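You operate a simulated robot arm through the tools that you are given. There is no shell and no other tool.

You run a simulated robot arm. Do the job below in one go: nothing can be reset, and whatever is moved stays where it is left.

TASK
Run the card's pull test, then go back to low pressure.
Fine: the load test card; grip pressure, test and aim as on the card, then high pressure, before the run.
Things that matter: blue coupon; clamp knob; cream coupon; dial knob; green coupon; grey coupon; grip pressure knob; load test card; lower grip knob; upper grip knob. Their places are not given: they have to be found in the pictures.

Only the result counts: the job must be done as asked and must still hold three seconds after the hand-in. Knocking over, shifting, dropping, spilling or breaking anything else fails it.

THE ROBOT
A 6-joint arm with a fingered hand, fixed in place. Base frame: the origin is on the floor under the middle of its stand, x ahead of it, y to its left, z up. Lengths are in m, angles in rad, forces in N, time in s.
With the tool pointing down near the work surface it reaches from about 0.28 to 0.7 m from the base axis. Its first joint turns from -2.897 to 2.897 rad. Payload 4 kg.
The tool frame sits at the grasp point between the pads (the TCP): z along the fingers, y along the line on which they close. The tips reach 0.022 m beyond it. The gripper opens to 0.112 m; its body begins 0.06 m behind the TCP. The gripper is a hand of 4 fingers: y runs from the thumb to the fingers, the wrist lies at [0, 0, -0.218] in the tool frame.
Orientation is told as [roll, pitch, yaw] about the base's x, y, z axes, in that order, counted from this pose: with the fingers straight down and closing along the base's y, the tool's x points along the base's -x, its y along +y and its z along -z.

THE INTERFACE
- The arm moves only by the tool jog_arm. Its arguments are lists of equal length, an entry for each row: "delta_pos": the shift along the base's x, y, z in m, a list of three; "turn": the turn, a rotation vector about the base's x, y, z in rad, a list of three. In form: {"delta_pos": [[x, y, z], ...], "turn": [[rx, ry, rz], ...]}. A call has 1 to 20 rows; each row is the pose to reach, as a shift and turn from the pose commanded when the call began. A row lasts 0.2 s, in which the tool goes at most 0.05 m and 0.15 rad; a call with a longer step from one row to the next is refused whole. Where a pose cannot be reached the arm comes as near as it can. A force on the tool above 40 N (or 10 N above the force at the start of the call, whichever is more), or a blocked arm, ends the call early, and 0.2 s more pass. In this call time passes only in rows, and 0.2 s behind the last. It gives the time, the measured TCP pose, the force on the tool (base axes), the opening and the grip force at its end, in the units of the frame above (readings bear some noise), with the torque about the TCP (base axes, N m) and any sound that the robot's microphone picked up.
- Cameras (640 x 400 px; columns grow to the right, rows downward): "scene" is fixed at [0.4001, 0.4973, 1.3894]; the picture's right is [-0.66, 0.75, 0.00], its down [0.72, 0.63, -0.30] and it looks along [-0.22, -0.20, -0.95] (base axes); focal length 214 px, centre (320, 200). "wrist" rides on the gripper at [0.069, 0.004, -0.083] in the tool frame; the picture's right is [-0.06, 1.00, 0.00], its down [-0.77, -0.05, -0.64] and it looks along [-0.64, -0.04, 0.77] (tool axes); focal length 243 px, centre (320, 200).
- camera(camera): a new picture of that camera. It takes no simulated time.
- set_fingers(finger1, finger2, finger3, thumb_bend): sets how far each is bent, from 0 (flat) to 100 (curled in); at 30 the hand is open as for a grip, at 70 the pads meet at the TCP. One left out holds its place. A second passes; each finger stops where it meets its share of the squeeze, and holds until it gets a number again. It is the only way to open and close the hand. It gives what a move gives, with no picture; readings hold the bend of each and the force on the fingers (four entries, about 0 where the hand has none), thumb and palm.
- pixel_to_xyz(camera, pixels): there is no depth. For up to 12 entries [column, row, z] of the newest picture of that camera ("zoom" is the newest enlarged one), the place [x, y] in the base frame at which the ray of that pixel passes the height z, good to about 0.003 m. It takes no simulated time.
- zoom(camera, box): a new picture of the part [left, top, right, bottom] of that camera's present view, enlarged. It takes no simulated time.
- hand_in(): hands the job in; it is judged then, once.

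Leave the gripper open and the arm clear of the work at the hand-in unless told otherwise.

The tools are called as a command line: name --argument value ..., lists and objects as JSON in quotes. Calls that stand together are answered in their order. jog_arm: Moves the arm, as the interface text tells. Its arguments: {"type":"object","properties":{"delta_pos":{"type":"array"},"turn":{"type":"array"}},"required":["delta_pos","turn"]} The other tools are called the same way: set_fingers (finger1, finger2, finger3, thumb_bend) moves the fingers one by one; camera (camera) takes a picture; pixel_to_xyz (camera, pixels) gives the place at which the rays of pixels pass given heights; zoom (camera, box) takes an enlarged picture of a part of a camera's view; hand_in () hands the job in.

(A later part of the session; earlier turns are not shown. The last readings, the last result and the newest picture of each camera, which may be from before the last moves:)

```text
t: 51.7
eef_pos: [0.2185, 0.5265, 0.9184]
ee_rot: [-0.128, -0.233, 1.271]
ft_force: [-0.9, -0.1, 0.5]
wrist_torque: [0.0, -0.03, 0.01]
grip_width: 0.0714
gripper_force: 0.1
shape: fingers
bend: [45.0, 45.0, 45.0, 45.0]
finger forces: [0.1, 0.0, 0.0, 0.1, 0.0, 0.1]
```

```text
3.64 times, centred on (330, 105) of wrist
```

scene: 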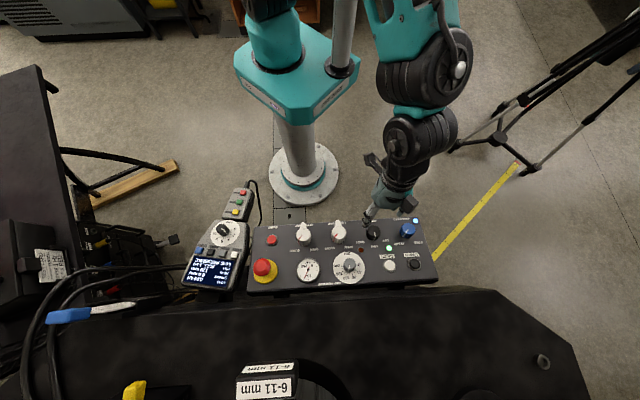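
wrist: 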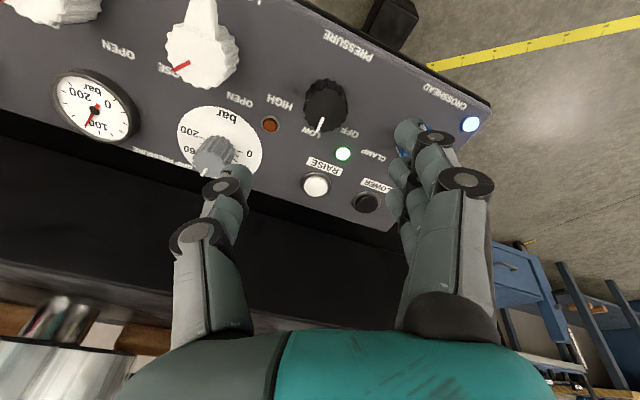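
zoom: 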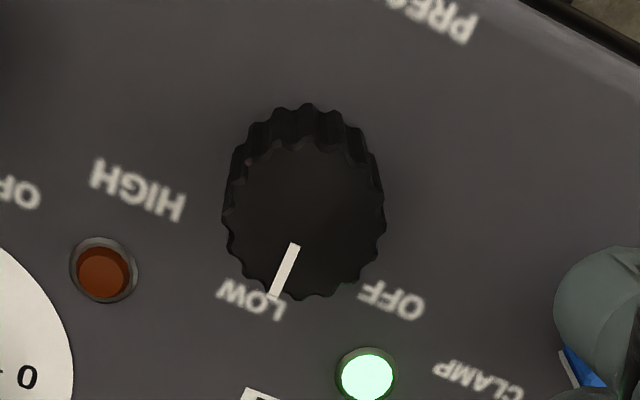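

The top centre is at (325.6,109). I correct laterally and advance 8 cm, then check.

jog_arm --delta_pos '[[0.001, 0.003, -0.039], [0.0099, 0.0117, -0.0787]]' --turn '[[0, 0, 0], [0, 0, 0]]'

camera --camera "wrist"

zoom --camera "scene" --box '[310, 190, 440, 280]'

```text
t: 52.3
eef_pos: [0.2235, 0.5377, 0.8408]
ee_rot: [-0.125, -0.233, 1.271]
ft_force: [0.0, -0.5, 0.1]
wrist_torque: [0.01, -0.01, -0.04]
grip_width: 0.0715
gripper_force: 0.0
shape: fingers
bend: [45.0, 45.0, 45.0, 45.0]
finger forces: [0.0, 0.1, 0.0, 0.0, 0.0, 0.0]
```

```text
taken
```

wrist: 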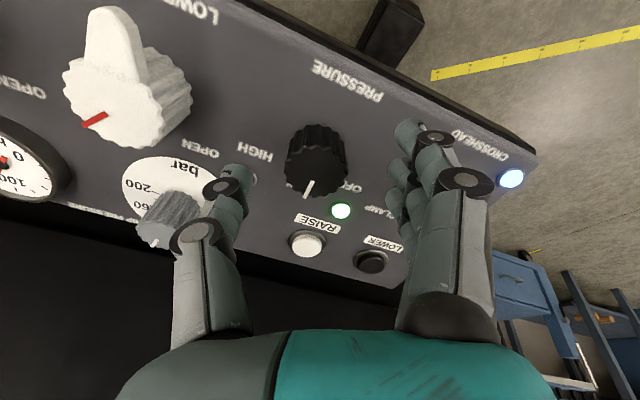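

```text
4.44 times, centred on (375, 235) of scene
```

zoom: 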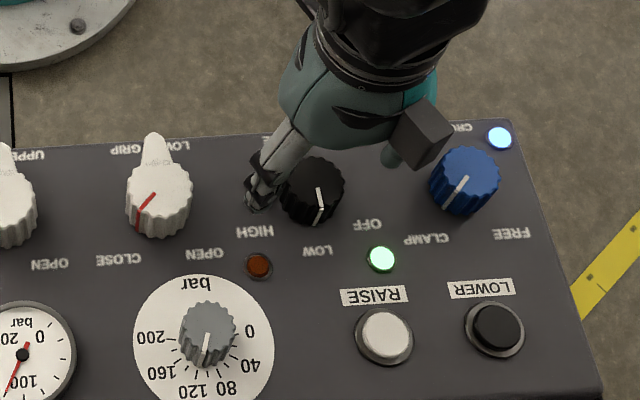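

Aligned (knob top near (316,172)). I advance the final 2.9 cm and grip.

jog_arm --delta_pos '[[0.0037, 0.0023, -0.0137], [0.0073, 0.0046, -0.0274]]' --turn '[[0, 0, 0], [0, 0, 0]]'

camera --camera "wrist"

zoom --camera "scene" --box '[310, 190, 440, 280]'

```text
t: 52.9
eef_pos: [0.2329, 0.5441, 0.8149]
ee_rot: [-0.125, -0.23, 1.272]
ft_force: [0.3, 0.2, -0.8]
wrist_torque: [0.0, -0.02, -0.01]
grip_width: 0.0716
gripper_force: 0.0
shape: fingers
bend: [45.0, 45.0, 45.0, 45.0]
finger forces: [0.1, 0.0, 0.0, 0.0, 0.0, 0.0]
```

```text
taken
```

wrist: 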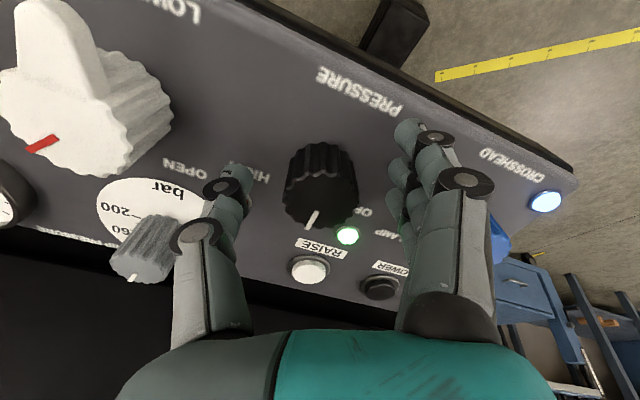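

```text
4.44 times, centred on (375, 235) of scene
```

zoom: 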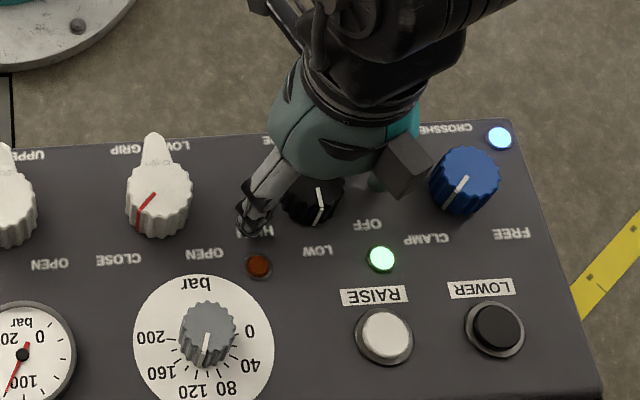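

The knob is centred. I grip it with thumb and middle finger, then turn clockwise 0.5 rad as a first check.

set_fingers --finger1 50 --finger2 68 --finger3 50 --thumb_bend 68

jog_arm --delta_pos '[[0, 0, 0], [0, 0, 0], [0, 0, 0], [0, 0, 0]]' --turn '[[0.0233, 0.0225, -0.1208], [0.0466, 0.045, -0.2416], [0.0699, 0.0675, -0.3624], [0.0932, 0.09, -0.483]]'

zoom --camera "scene" --box '[310, 190, 440, 280]'

camera --camera "wrist"

```text
t: 53.9
eef_pos: [0.2329, 0.5446, 0.8157]
ee_rot: [-0.128, -0.23, 1.271]
ft_force: [4.5, 0.4, -3.2]
wrist_torque: [0.02, -0.05, -0.01]
grip_width: 0.0454
gripper_force: 7.2
shape: fingers
bend: [50.0, 59.0, 50.0, 63.0]
finger forces: [0.0, 5.6, 0.1, 0.0, 8.9, 0.0]
```

```text
t: 54.9
eef_pos: [0.2329, 0.5426, 0.8145]
ee_rot: [0.004, -0.263, 0.754]
ft_force: [-2.4, 0.3, -5.0]
wrist_torque: [0.04, 0.12, 0.04]
grip_width: 0.044
gripper_force: 7.3
shape: fingers
bend: [50.0, 59.0, 50.0, 64.0]
finger forces: [0.0, 7.9, 0.1, 0.0, 5.8, 0.0]
```

```text
4.44 times, centred on (375, 235) of scene
```

zoom: 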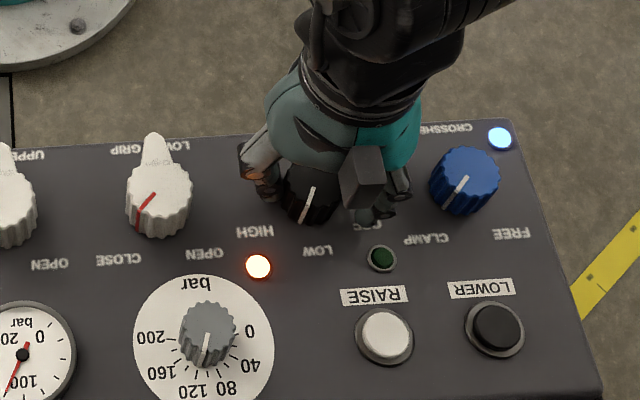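

```text
taken
```

wrist: 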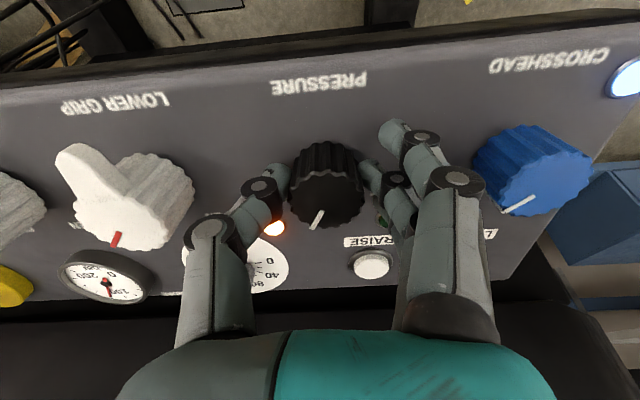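

The HIGH lamp is now lit and the LOW lamp is off. I finish the turn to the full HIGH position with another 0.5 rad.

jog_arm --delta_pos '[[0, 0, 0], [0, 0, 0], [0, 0, 0], [0, 0, 0]]' --turn '[[0.0233, 0.0225, -0.1208], [0.0466, 0.045, -0.2416], [0.0699, 0.0675, -0.3624], [0.0932, 0.09, -0.483]]'

set_fingers --finger1 45 --finger2 45 --finger3 45 --thumb_bend 45

zoom --camera "scene" --box '[310, 190, 440, 280]'

camera --camera "wrist"

```text
t: 55.9
eef_pos: [0.2338, 0.5438, 0.8167]
ee_rot: [0.13, -0.226, 0.24]
ft_force: [-7.4, 0.3, -3.0]
wrist_torque: [0.0, 0.12, 0.22]
grip_width: 0.0432
gripper_force: 8.0
shape: fingers
bend: [50.0, 58.0, 50.0, 64.0]
finger forces: [0.1, 9.5, 0.0, 0.1, 6.4, 0.0]
```

```text
t: 56.9
eef_pos: [0.2355, 0.5444, 0.8155]
ee_rot: [0.129, -0.23, 0.243]
ft_force: [0.3, -0.7, -0.7]
wrist_torque: [-0.03, -0.01, -0.04]
grip_width: 0.0709
gripper_force: 0.1
shape: fingers
bend: [45.0, 45.0, 45.0, 45.0]
finger forces: [0.1, 0.0, 0.0, 0.0, 0.0, 0.1]
```

```text
4.44 times, centred on (375, 235) of scene
```

zoom: 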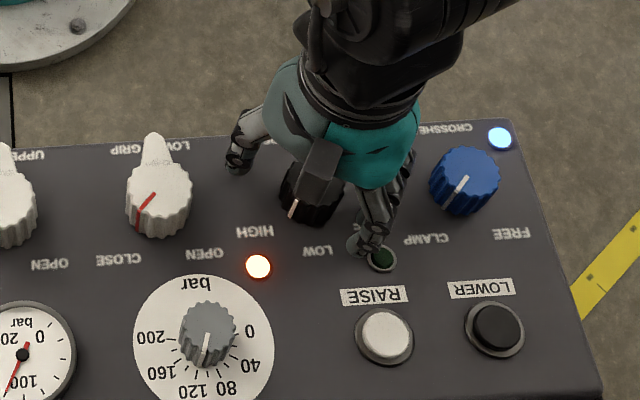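

```text
taken
```

wrist: 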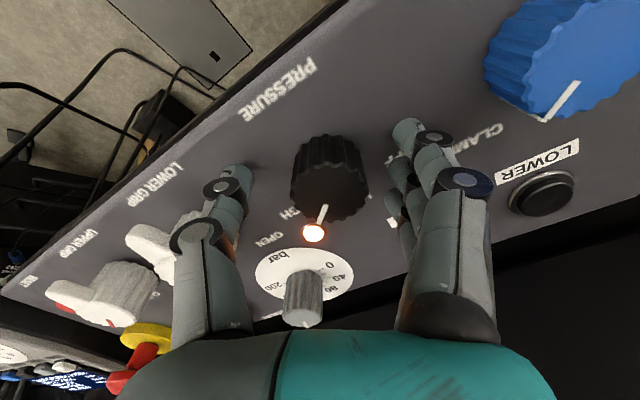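

HIGH is set and the knob released. I retreat and check the gauge and handset display.

jog_arm --delta_pos '[[-0.008, -0.008, 0.042], [-0.016, -0.016, 0.084], [-0.02, -0.025, 0.13]]' --turn '[[0, 0, 0], [0, 0, 0], [0, 0, 0]]'

camera --camera "scene"

zoom --camera "scene" --box '[280, 210, 430, 290]'

zoom --camera "scene" --box '[180, 210, 280, 290]'

```text
t: 57.7
eef_pos: [0.2158, 0.5193, 0.9464]
ee_rot: [0.127, -0.227, 0.242]
ft_force: [-1.0, 0.2, -0.1]
wrist_torque: [0.02, -0.01, -0.01]
grip_width: 0.0708
gripper_force: 0.2
shape: fingers
bend: [45.0, 45.0, 45.0, 45.0]
finger forces: [0.0, 0.1, 0.1, 0.1, 0.0, 0.0]
```

```text
taken
```

scene: 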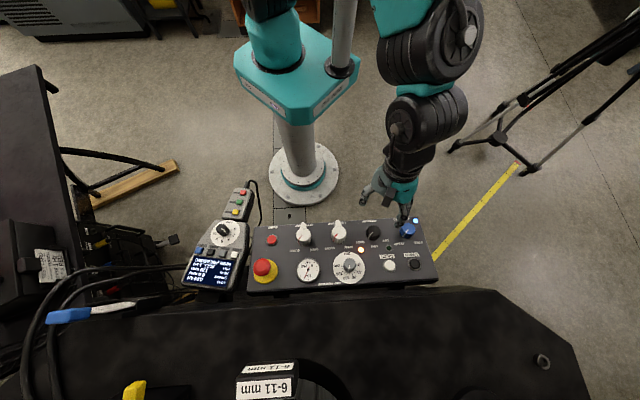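

```text
4.27 times, centred on (355, 250) of scene
```

zoom: 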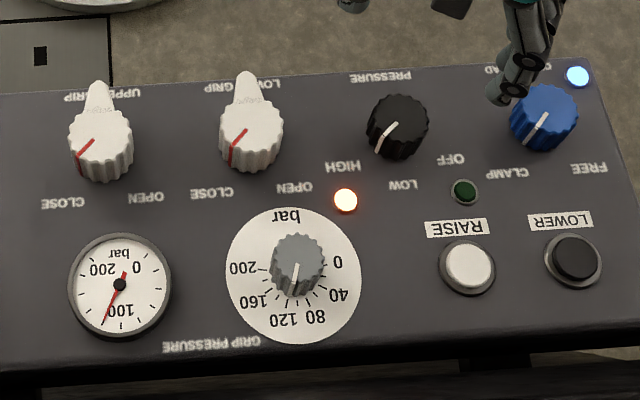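

```text
5.00 times, centred on (230, 250) of scene
```

zoom: 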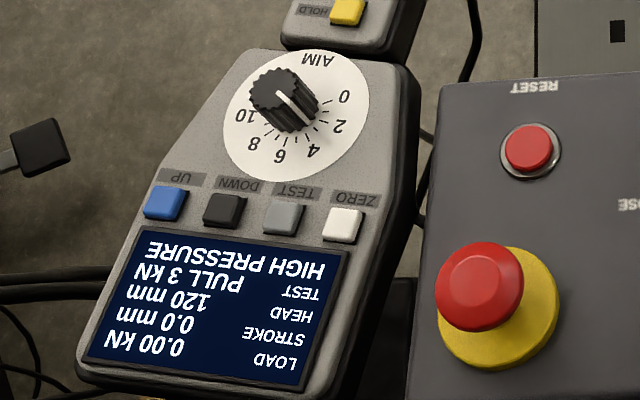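

All set: HIGH PRESSURE, PULL 3 kN, 120 bar. Now RUN. I travel to above the pendant and form the pressing finger shape.

jog_arm --delta_pos '[[0.025, -0.0384, 0.005], [0.05, -0.0768, 0.01], [0.0751, -0.1152, 0.015], [0.1001, -0.1536, 0.02], [0.1252, -0.192, 0.02], [0.1502, -0.2304, 0.02], [0.1752, -0.2688, 0.02], [0.2003, -0.3072, 0.02], [0.2253, -0.3456, 0.02]]' --turn '[[-0.011, -0.0086, 0.03], [-0.022, -0.017, 0.06], [-0.033, -0.0257, 0.091], [-0.044, -0.034, 0.121], [-0.055, -0.043, 0.152], [-0.066, -0.051, 0.182], [-0.078, -0.06, 0.212], [-0.089, -0.068, 0.242], [-0.1, -0.077, 0.275]]'

set_fingers --finger1 45 --finger2 0 --finger3 0 --thumb_bend 100

camera --camera "wrist"

zoom --camera "scene" --box '[140, 140, 300, 290]'

```text
t: 59.7
eef_pos: [0.4352, 0.1716, 0.9651]
ee_rot: [0.005, -0.262, 0.55]
ft_force: [0.3, -1.6, 0.0]
wrist_torque: [0.03, -0.03, 0.0]
grip_width: 0.0712
gripper_force: 0.1
shape: fingers
bend: [45.0, 45.0, 45.0, 45.0]
finger forces: [0.0, 0.0, 0.0, 0.0, 0.0, 0.1]
```

```text
t: 60.7
eef_pos: [0.436, 0.1712, 0.9645]
ee_rot: [0.004, -0.261, 0.548]
ft_force: [-0.1, -0.2, 0.3]
wrist_torque: [0.02, 0.02, 0.0]
grip_width: 0.0329
gripper_force: 0.1
shape: fingers
bend: [45.0, 0.0, 0.0, 100.0]
finger forces: [0.0, 0.1, 0.1, 0.1, 0.0, 0.0]
```

```text
taken
```

wrist: 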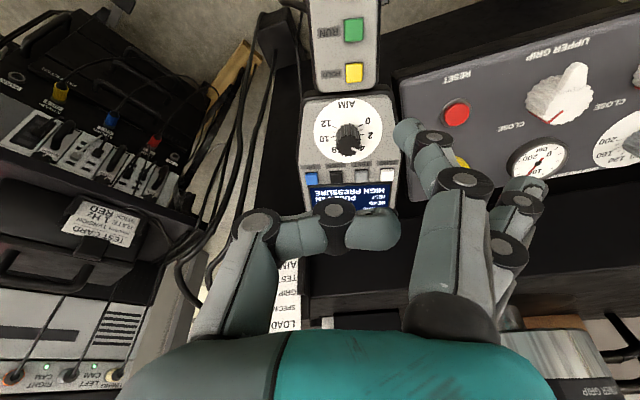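

```text
2.67 times, centred on (220, 215) of scene
```

zoom: 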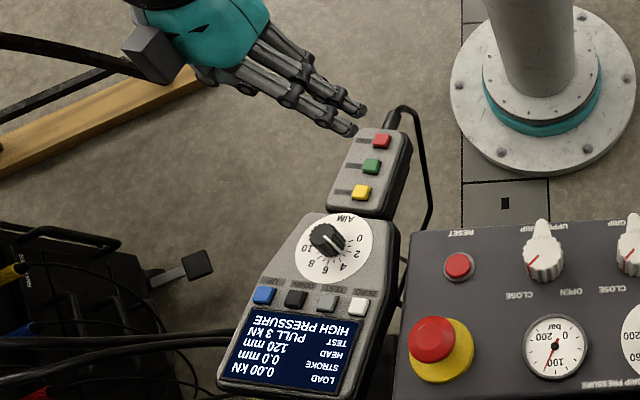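

RUN is at (354,30) in the wrist view. I shift and advance to about 3 cm above it.

jog_arm --delta_pos '[[-0.009, -0.009, -0.03], [-0.003, -0.004, -0.07], [0.0096, 0.0012, -0.1135]]' --turn '[[0, 0, 0], [0, 0, 0], [0, 0, 0]]'

camera --camera "wrist"

zoom --camera "scene" --box '[190, 160, 290, 240]'

```text
t: 61.5
eef_pos: [0.4464, 0.1712, 0.8516]
ee_rot: [0.002, -0.261, 0.548]
ft_force: [-0.2, -0.4, 0.3]
wrist_torque: [0.0, -0.04, 0.0]
grip_width: 0.0329
gripper_force: 0.1
shape: fingers
bend: [45.0, 0.0, 0.0, 100.0]
finger forces: [0.1, 0.0, 0.1, 0.1, 0.1, 0.0]
```

```text
taken
```

wrist: 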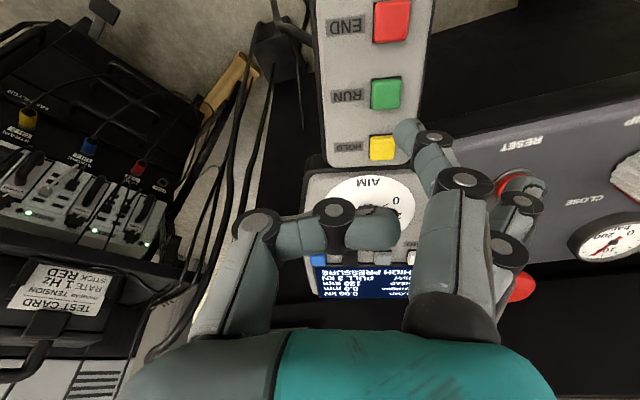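

```text
5.00 times, centred on (240, 200) of scene
```

zoom: 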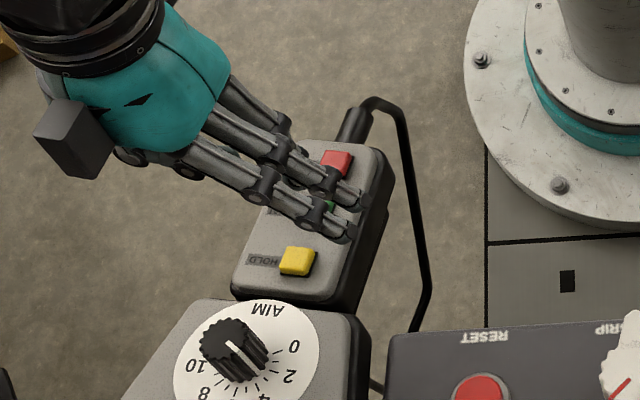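

RUN is at (386,93), lined up with the fingertip. I advance 2.6 cm, then small steps until a click.

jog_arm --delta_pos '[[0.0028, 0.0018, -0.0126], [0.0057, 0.0035, -0.0251]]' --turn '[[0, 0, 0], [0, 0, 0]]'

zoom --camera "wrist" --box '[320, 50, 500, 180]'

zoom --camera "scene" --box '[190, 160, 290, 240]'

```text
t: 62.1
eef_pos: [0.4537, 0.1759, 0.8272]
ee_rot: [0.004, -0.261, 0.549]
ft_force: [-0.1, 0.8, -0.7]
wrist_torque: [0.01, 0.02, 0.02]
grip_width: 0.0328
gripper_force: 0.1
shape: fingers
bend: [45.0, 0.0, 0.0, 100.0]
finger forces: [0.0, 0.2, 0.1, 0.0, 0.0, 0.0]
```

```text
3.08 times, centred on (410, 115) of wrist
```

zoom: 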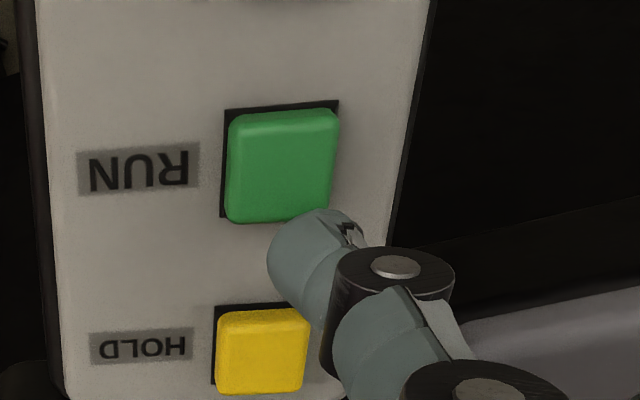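

```text
5.00 times, centred on (240, 200) of scene
```

zoom: 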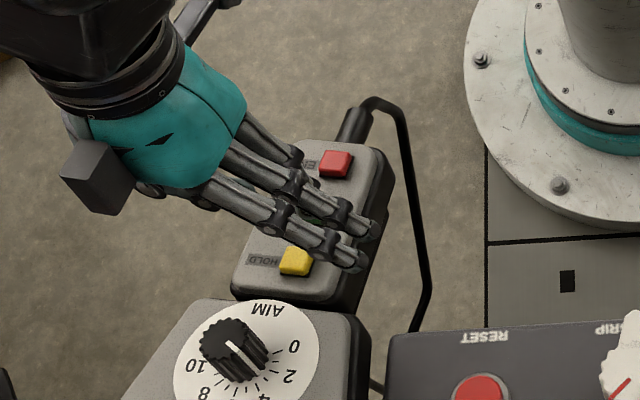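

The tip would land near the edge of RUN toward HOLD, so I shift 5 mm back toward the robot and advance in small steps.

jog_arm --delta_pos '[[-0.0041, -0.0025, -0.0013], [-0.0034, -0.0021, -0.0042], [-0.0028, -0.0017, -0.0071]]' --turn '[[0, 0, 0], [0, 0, 0], [0, 0, 0]]'

zoom --camera "wrist" --box '[320, 50, 500, 180]'

zoom --camera "scene" --box '[180, 230, 260, 295]'

```text
t: 62.9
eef_pos: [0.4515, 0.1754, 0.8204]
ee_rot: [0.004, -0.258, 0.547]
ft_force: [-0.3, -0.9, 0.3]
wrist_torque: [0.01, 0.0, -0.01]
grip_width: 0.0327
gripper_force: 0.2
shape: fingers
bend: [45.0, 0.0, 0.0, 100.0]
finger forces: [0.6, 0.0, 0.1, 0.0, 0.0, 0.0]
```

```text
3.08 times, centred on (410, 115) of wrist
```

zoom: 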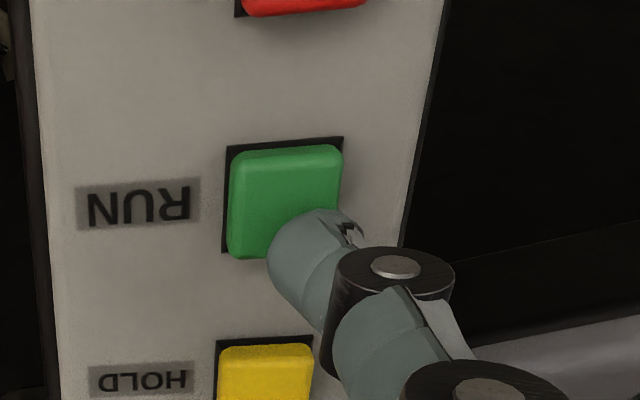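

```text
6.15 times, centred on (220, 262) of scene
```

zoom: 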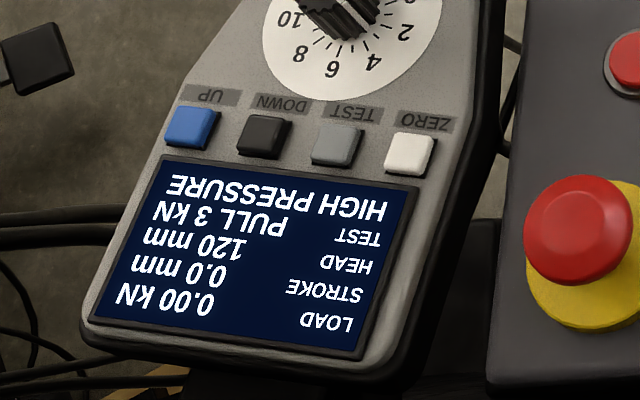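

The fingertip just touches RUN (0.6 N). I press 4 mm deeper.

jog_arm --delta_pos '[[0.0004, 0.0003, -0.0019], [0.0008, 0.0005, -0.0038]]' --turn '[[0, 0, 0], [0, 0, 0]]'

zoom --camera "scene" --box '[180, 230, 260, 295]'

```text
t: 63.5
eef_pos: [0.4528, 0.1767, 0.8161]
ee_rot: [0.003, -0.26, 0.549]
ft_force: [-1.2, -2.4, 4.0]
wrist_torque: [0.08, 0.24, 0.12]
grip_width: 0.0326
gripper_force: 2.6
shape: fingers
bend: [45.0, 0.0, 0.0, 100.0]
finger forces: [5.4, 0.1, 0.0, 0.0, 0.0, 0.0]
heard: click
```

```text
6.15 times, centred on (220, 262) of scene
```

zoom: 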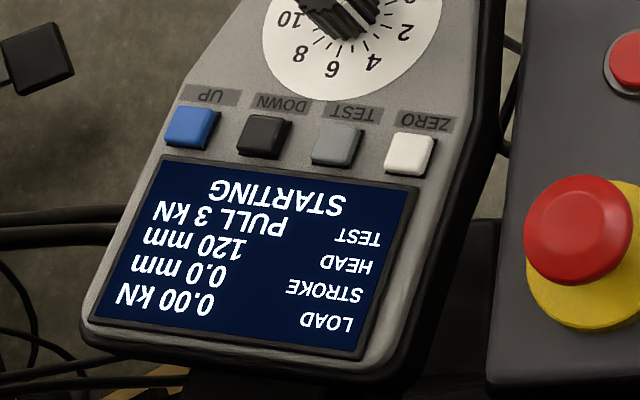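

A click and the display says STARTING. I lift the finger away and watch the test.

jog_arm --delta_pos '[[-0.0066, -0.004, 0.029], [-0.0132, -0.008, 0.058], [-0.022, -0.0134, 0.0966]]' --turn '[[0, 0, 0], [0, 0, 0], [0, 0, 0]]'

zoom --camera "scene" --box '[180, 230, 260, 295]'

camera --camera "wrist"

```text
t: 64.3
eef_pos: [0.4339, 0.1661, 0.9139]
ee_rot: [0.004, -0.259, 0.549]
ft_force: [0.3, -0.3, -0.6]
wrist_torque: [-0.01, 0.02, 0.0]
grip_width: 0.0328
gripper_force: 0.1
shape: fingers
bend: [45.0, 0.0, 0.0, 100.0]
finger forces: [0.0, 0.1, 0.0, 0.0, 0.1, 0.1]
```

```text
6.15 times, centred on (220, 262) of scene
```

zoom: 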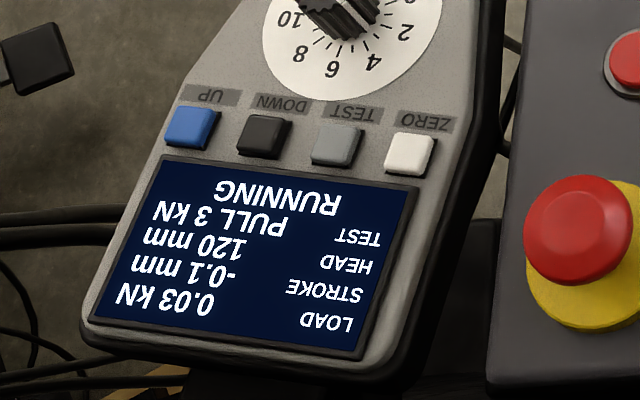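

```text
taken
```

wrist: 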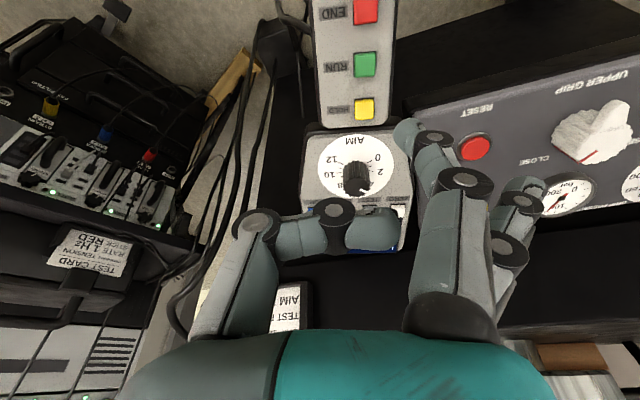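

The test is RUNNING (0.03 kN). Meanwhile I set the fingers to 45 and travel back above the PRESSURE knob, staying clear.

set_fingers --finger1 45 --finger2 45 --finger3 45 --thumb_bend 45

jog_arm --delta_pos '[[0, 0, 0.0325], [-0.0242, 0.0392, 0.0325], [-0.0485, 0.0785, 0.0325], [-0.0727, 0.1177, 0.0325], [-0.0969, 0.157, 0.0325], [-0.1212, 0.1962, 0.0325], [-0.1454, 0.2355, 0.0325], [-0.1696, 0.2747, 0.0325], [-0.1939, 0.314, 0.0325], [-0.2181, 0.3532, 0.0325]]' --turn '[[0, 0, 0], [0.011, 0.0086, -0.03], [0.022, 0.017, -0.06], [0.033, 0.0257, -0.091], [0.044, 0.034, -0.121], [0.055, 0.043, -0.152], [0.066, 0.051, -0.182], [0.078, 0.06, -0.212], [0.089, 0.068, -0.242], [0.1, 0.077, -0.275]]'

zoom --camera "scene" --box '[180, 230, 260, 295]'

camera --camera "wrist"

```text
t: 65.3
eef_pos: [0.4321, 0.1651, 0.9132]
ee_rot: [0.003, -0.26, 0.549]
ft_force: [-0.3, -0.3, 0.5]
wrist_torque: [-0.01, -0.01, 0.01]
grip_width: 0.0711
gripper_force: 0.1
shape: fingers
bend: [45.0, 45.0, 45.0, 45.0]
finger forces: [0.1, 0.0, 0.1, 0.1, 0.0, 0.0]
```

```text
t: 67.5
eef_pos: [0.2117, 0.5135, 0.9453]
ee_rot: [0.13, -0.23, 0.242]
ft_force: [0.0, -0.5, -0.1]
wrist_torque: [-0.02, 0.01, 0.02]
grip_width: 0.0711
gripper_force: 0.0
shape: fingers
bend: [45.0, 45.0, 45.0, 45.0]
finger forces: [0.0, 0.0, 0.1, 0.0, 0.1, 0.0]
```

```text
6.15 times, centred on (220, 262) of scene
```

zoom: 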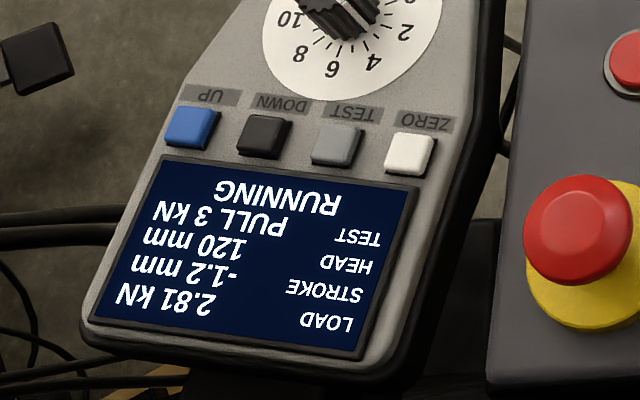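

```text
taken
```

wrist: 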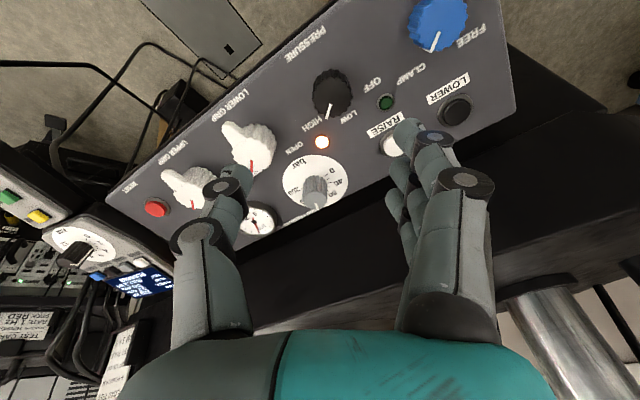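

Load is at 2.81 kN and rising toward 3. I hold still for a second and read again.

jog_arm --delta_pos '[[0, 0, 0], [0, 0, 0], [0, 0, 0], [0, 0, 0], [0, 0, 0]]' --turn '[[0, 0, 0], [0, 0, 0], [0, 0, 0], [0, 0, 0], [0, 0, 0]]'

zoom --camera "scene" --box '[180, 230, 260, 295]'

```text
t: 68.7
eef_pos: [0.2111, 0.5131, 0.9453]
ee_rot: [0.128, -0.228, 0.242]
ft_force: [-0.6, -0.3, 0.8]
wrist_torque: [0.0, 0.05, -0.02]
grip_width: 0.0712
gripper_force: 0.0
shape: fingers
bend: [45.0, 45.0, 45.0, 45.0]
finger forces: [0.0, 0.1, 0.1, 0.0, 0.0, 0.0]
```

```text
6.15 times, centred on (220, 262) of scene
```

zoom: 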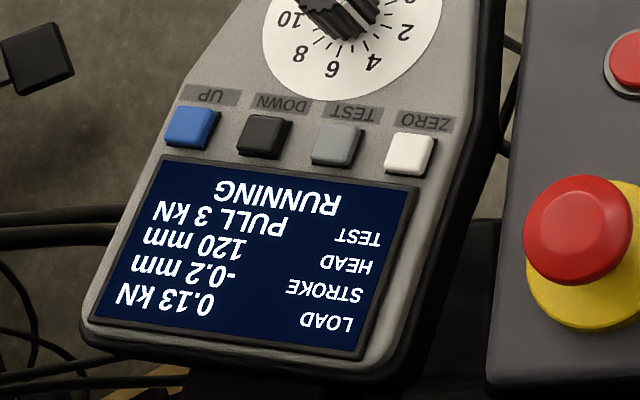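

The load went to the peak and is returning (0.13 kN), still RUNNING. I wait another second.

jog_arm --delta_pos '[[0, 0, 0], [0, 0, 0], [0, 0, 0], [0, 0, 0], [0, 0, 0]]' --turn '[[0, 0, 0], [0, 0, 0], [0, 0, 0], [0, 0, 0], [0, 0, 0]]'

zoom --camera "scene" --box '[180, 230, 260, 295]'

zoom --camera "wrist" --box '[260, 30, 400, 150]'

```text
t: 69.9
eef_pos: [0.2117, 0.5128, 0.9454]
ee_rot: [0.13, -0.228, 0.243]
ft_force: [0.0, 0.2, -0.3]
wrist_torque: [0.01, -0.01, 0.0]
grip_width: 0.0711
gripper_force: 0.0
shape: fingers
bend: [45.0, 45.0, 45.0, 45.0]
finger forces: [0.0, 0.1, 0.1, 0.0, 0.1, 0.1]
```

```text
6.15 times, centred on (220, 262) of scene
```

zoom: 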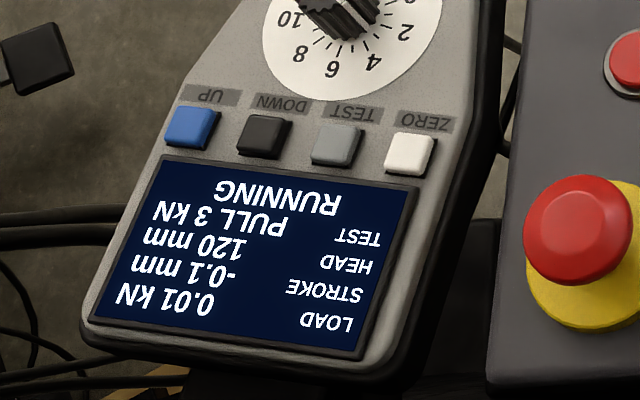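

```text
3.33 times, centred on (330, 90) of wrist
```

zoom: 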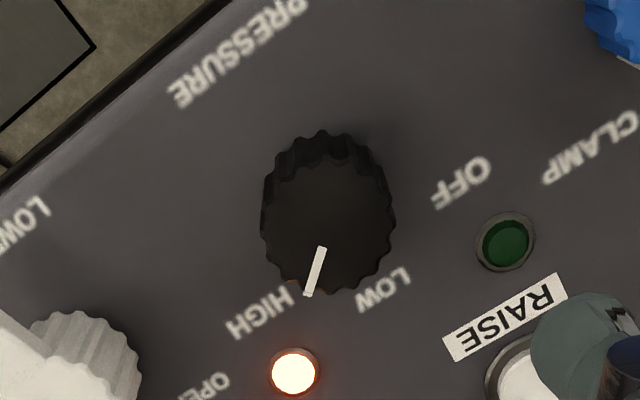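

Still RUNNING at 0.01 kN. I wait two more seconds for the end message.

jog_arm --delta_pos '[[0, 0, 0], [0, 0, 0], [0, 0, 0], [0, 0, 0], [0, 0, 0], [0, 0, 0], [0, 0, 0], [0, 0, 0], [0, 0, 0], [0, 0, 0]]' --turn '[[0, 0, 0], [0, 0, 0], [0, 0, 0], [0, 0, 0], [0, 0, 0], [0, 0, 0], [0, 0, 0], [0, 0, 0], [0, 0, 0], [0, 0, 0]]'

zoom --camera "scene" --box '[180, 230, 260, 295]'

```text
t: 72.1
eef_pos: [0.2104, 0.5138, 0.945]
ee_rot: [0.13, -0.228, 0.245]
ft_force: [-0.3, 0.0, 0.4]
wrist_torque: [-0.01, 0.02, 0.01]
grip_width: 0.0711
gripper_force: 0.1
shape: fingers
bend: [45.0, 45.0, 45.0, 45.0]
finger forces: [0.0, 0.1, 0.0, 0.1, 0.0, 0.0]
```

```text
6.15 times, centred on (220, 262) of scene
```

zoom: 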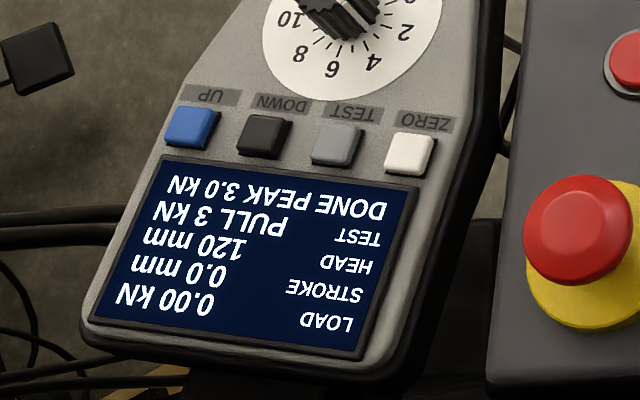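

DONE PEAK 3.0 kN. The test is complete. Now I go back to the PRESSURE knob to turn it to LOW: first to 6 cm above the grasp.

jog_arm --delta_pos '[[0.0056, 0.01, -0.036], [0.0112, 0.02, -0.0717]]' --turn '[[0, 0, 0], [0, 0, 0]]'

camera --camera "wrist"

zoom --camera "scene" --box '[310, 190, 440, 280]'

```text
t: 72.7
eef_pos: [0.224, 0.5354, 0.8721]
ee_rot: [0.129, -0.228, 0.242]
ft_force: [0.5, 1.0, -0.1]
wrist_torque: [0.0, 0.04, -0.03]
grip_width: 0.071
gripper_force: 0.1
shape: fingers
bend: [45.0, 45.0, 45.0, 45.0]
finger forces: [0.0, 0.0, 0.1, 0.0, 0.1, 0.0]
```

```text
taken
```

wrist: 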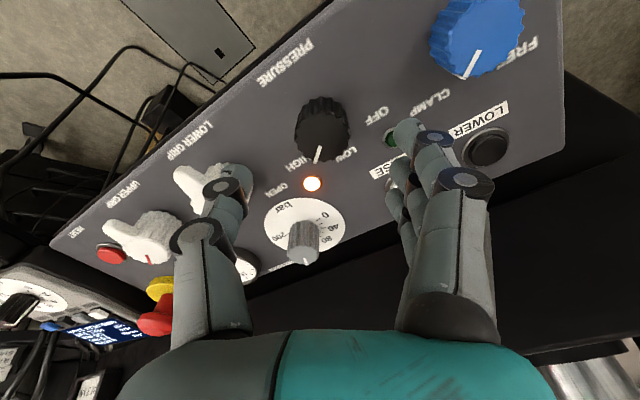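

```text
4.44 times, centred on (375, 235) of scene
```

zoom: 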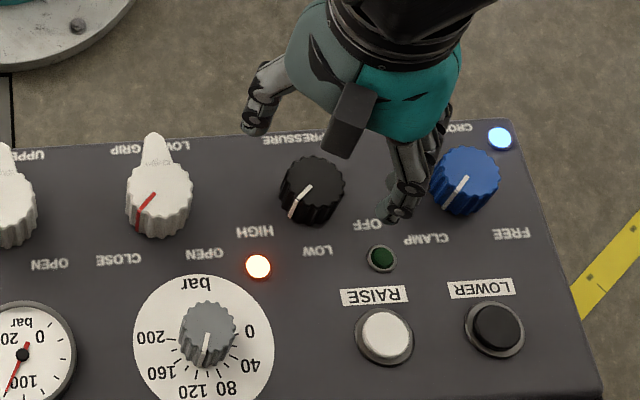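

Aligned: knob top near (322,141). I advance the last 6 cm and check.

jog_arm --delta_pos '[[0.0056, 0.0053, -0.0293], [0.0108, 0.0104, -0.0575]]' --turn '[[0, 0, 0], [0, 0, 0]]'

camera --camera "wrist"

zoom --camera "scene" --box '[310, 190, 440, 280]'

```text
t: 73.3
eef_pos: [0.2322, 0.5462, 0.8136]
ee_rot: [0.129, -0.229, 0.242]
ft_force: [-0.2, -0.2, 0.6]
wrist_torque: [0.0, 0.02, 0.0]
grip_width: 0.0712
gripper_force: 0.1
shape: fingers
bend: [45.0, 45.0, 45.0, 45.0]
finger forces: [0.1, 0.0, 0.1, 0.0, 0.1, 0.0]
```

```text
taken
```

wrist: 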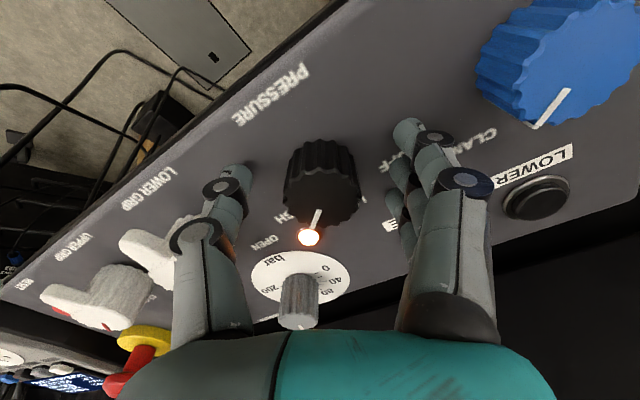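

```text
4.44 times, centred on (375, 235) of scene
```

zoom: 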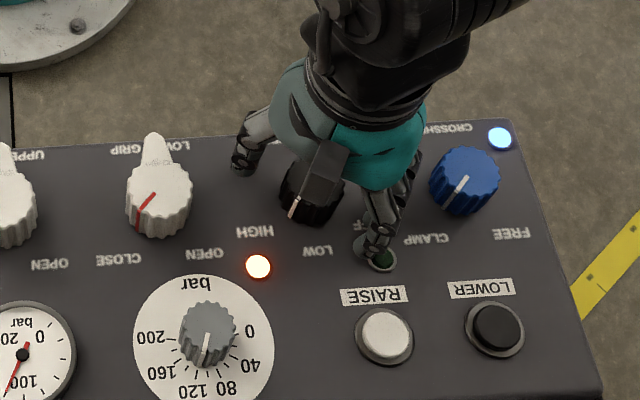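

Centred at (322,198). I grip and turn counter-clockwise 0.5 rad first.

set_fingers --finger1 50 --finger2 68 --finger3 50 --thumb_bend 68

jog_arm --delta_pos '[[0, 0, 0], [0, 0, 0], [0, 0, 0], [0, 0, 0]]' --turn '[[-0.0233, -0.0225, 0.1208], [-0.0466, -0.045, 0.2416], [-0.0699, -0.0675, 0.3624], [-0.0932, -0.09, 0.483]]'

zoom --camera "scene" --box '[310, 190, 440, 280]'

camera --camera "wrist"

```text
t: 74.3
eef_pos: [0.2333, 0.5464, 0.8133]
ee_rot: [0.128, -0.229, 0.243]
ft_force: [1.4, -2.5, -4.6]
wrist_torque: [-0.03, 0.01, 0.01]
grip_width: 0.0453
gripper_force: 7.3
shape: fingers
bend: [50.0, 58.0, 50.0, 63.0]
finger forces: [0.0, 6.0, 0.1, 0.0, 8.6, 0.0]
```

```text
t: 75.3
eef_pos: [0.2338, 0.5465, 0.8149]
ee_rot: [0.001, -0.26, 0.758]
ft_force: [0.5, -2.6, -9.4]
wrist_torque: [-0.1, 0.03, 0.02]
grip_width: 0.0452
gripper_force: 6.6
shape: fingers
bend: [50.0, 58.0, 50.0, 63.0]
finger forces: [0.0, 6.1, 0.0, 0.1, 7.6, 0.0]
```

```text
4.44 times, centred on (375, 235) of scene
```

zoom: 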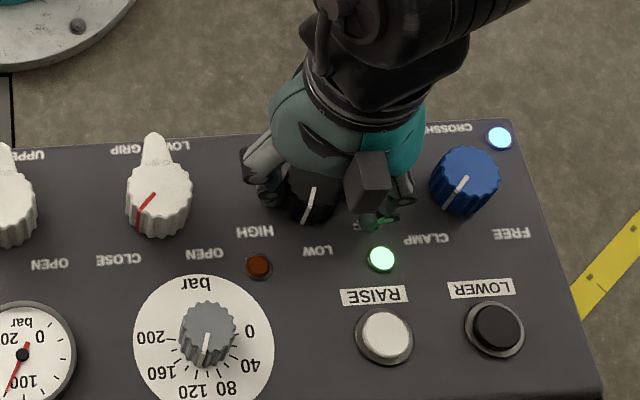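

```text
taken
```

wrist: 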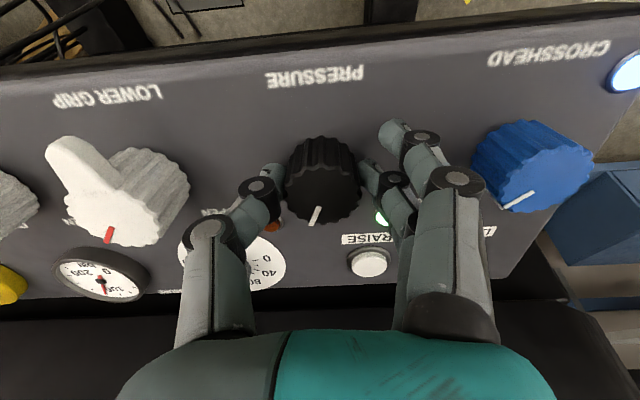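

The LOW lamp is lit again. I turn another 0.45 rad to bring the pointer fully to LOW, then release.

jog_arm --delta_pos '[[0, 0, 0], [0, 0, 0], [0, 0, 0], [0, 0, 0]]' --turn '[[-0.021, -0.0203, 0.1087], [-0.042, -0.0406, 0.2174], [-0.063, -0.0609, 0.326], [-0.0837, -0.081, 0.4347]]'

set_fingers --finger1 45 --finger2 45 --finger3 45 --thumb_bend 45

zoom --camera "scene" --box '[310, 190, 440, 280]'

camera --camera "wrist"

```text
t: 76.3
eef_pos: [0.2343, 0.5461, 0.8165]
ee_rot: [-0.114, -0.237, 1.223]
ft_force: [0.6, -4.8, -7.5]
wrist_torque: [-0.1, -0.03, -0.02]
grip_width: 0.0448
gripper_force: 6.5
shape: fingers
bend: [50.0, 58.0, 50.0, 63.0]
finger forces: [0.0, 6.2, 0.0, 0.0, 7.1, 0.1]
```

```text
t: 77.3
eef_pos: [0.2353, 0.5469, 0.8159]
ee_rot: [-0.115, -0.238, 1.221]
ft_force: [-0.8, 0.2, 0.1]
wrist_torque: [0.03, -0.01, 0.01]
grip_width: 0.0709
gripper_force: 0.1
shape: fingers
bend: [45.0, 45.0, 45.0, 45.0]
finger forces: [0.0, 0.0, 0.0, 0.1, 0.0, 0.0]
```

```text
4.44 times, centred on (375, 235) of scene
```

zoom: 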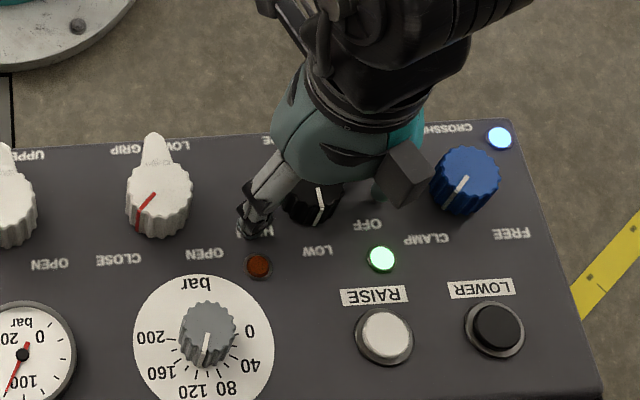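

```text
taken
```

wrist: 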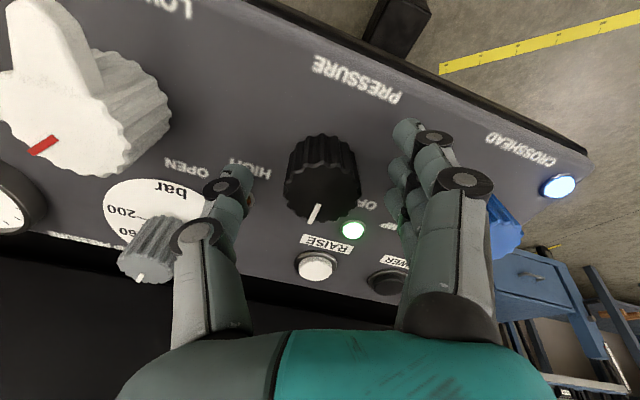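

The pointer is at LOW and the green lamp is lit. I retreat up and back toward the start, opening the hand to 30, then verify everything.

jog_arm --delta_pos '[[-0.008, -0.008, 0.042], [-0.016, -0.016, 0.084], [-0.02, -0.03, 0.13], [-0.02, -0.06, 0.17], [-0.01, -0.09, 0.2]]' --turn '[[0, 0, 0], [0, 0, 0], [0, 0, 0], [0, 0, 0], [0, 0, 0]]'

set_fingers --finger1 30 --finger2 30 --finger3 30 --thumb_bend 30

camera --camera "scene"

zoom --camera "scene" --box '[250, 205, 440, 290]'

zoom --camera "scene" --box '[180, 200, 280, 295]'

camera --camera "wrist"

```text
t: 78.5
eef_pos: [0.2242, 0.4544, 1.0142]
ee_rot: [-0.115, -0.239, 1.222]
ft_force: [0.1, 0.0, 0.3]
wrist_torque: [-0.06, 0.03, 0.0]
grip_width: 0.0709
gripper_force: 0.1
shape: fingers
bend: [45.0, 45.0, 45.0, 45.0]
finger forces: [0.0, 0.0, 0.1, 0.0, 0.0, 0.1]
```

```text
t: 79.5
eef_pos: [0.2251, 0.455, 1.0144]
ee_rot: [-0.116, -0.237, 1.222]
ft_force: [-0.7, -0.4, -0.1]
wrist_torque: [0.0, 0.03, -0.01]
grip_width: 0.1125
gripper_force: 0.1
shape: fingers
bend: [30.0, 30.0, 30.0, 30.0]
finger forces: [0.0, 0.0, 0.0, 0.0, 0.0, 0.1]
```

```text
taken
```

scene: 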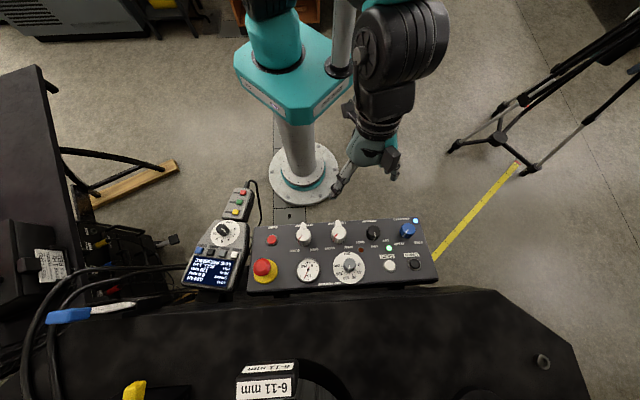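

```text
3.37 times, centred on (345, 248) of scene
```

zoom: 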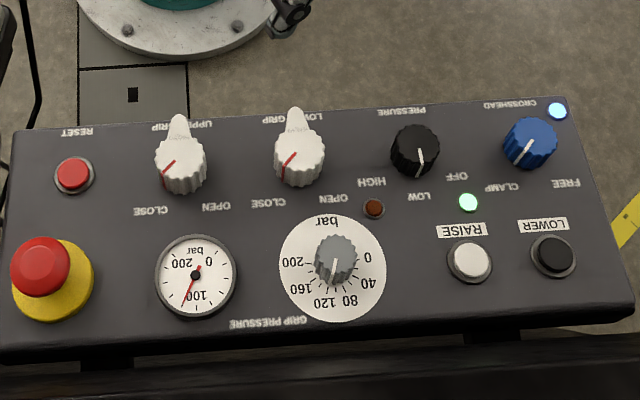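

```text
4.21 times, centred on (230, 248) of scene
```

zoom: 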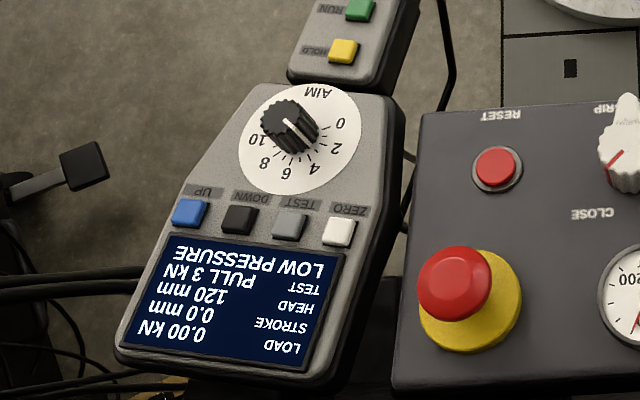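

```text
taken
```

wrist: 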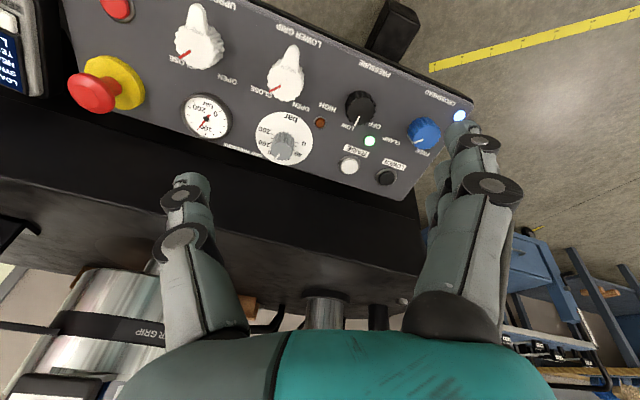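

Everything reads right: LOW PRESSURE, 120 bar, PULL 3 kN, load 0.00. As a last check I zoom at the coupon side and background shelves for any specimen marks.

zoom --camera "scene" --box '[230, 0, 350, 60]'

zoom --camera "wrist" --box '[0, 200, 200, 400]'

zoom --camera "wrist" --box '[490, 200, 640, 400]'

```text
5.33 times, centred on (290, 30) of scene
```

zoom: 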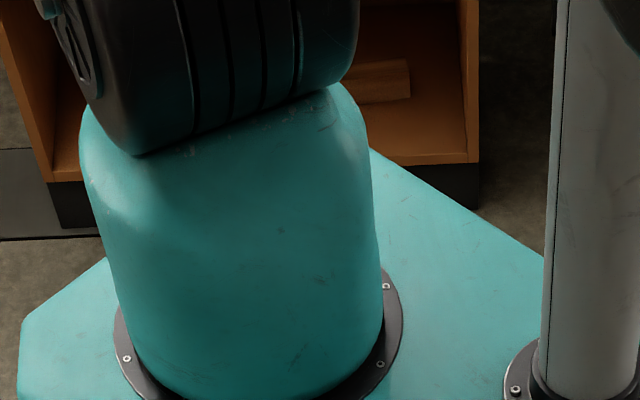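

```text
2.00 times, centred on (100, 300) of wrist
```

zoom: 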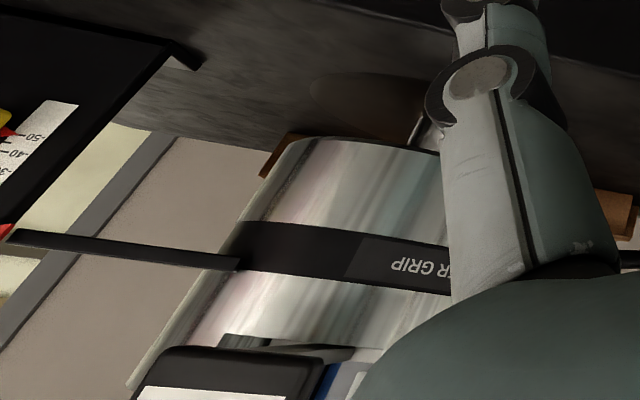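

```text
2.00 times, centred on (565, 300) of wrist
```

zoom: 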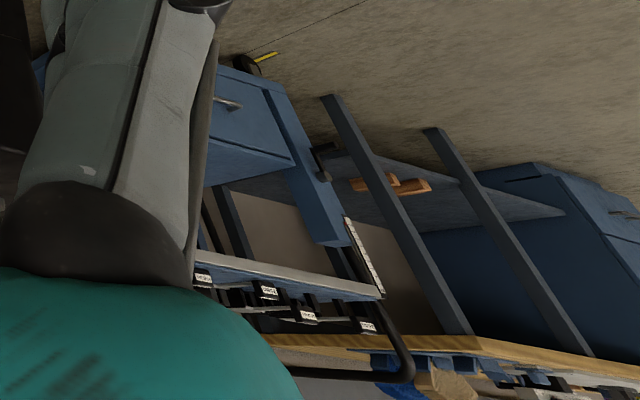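

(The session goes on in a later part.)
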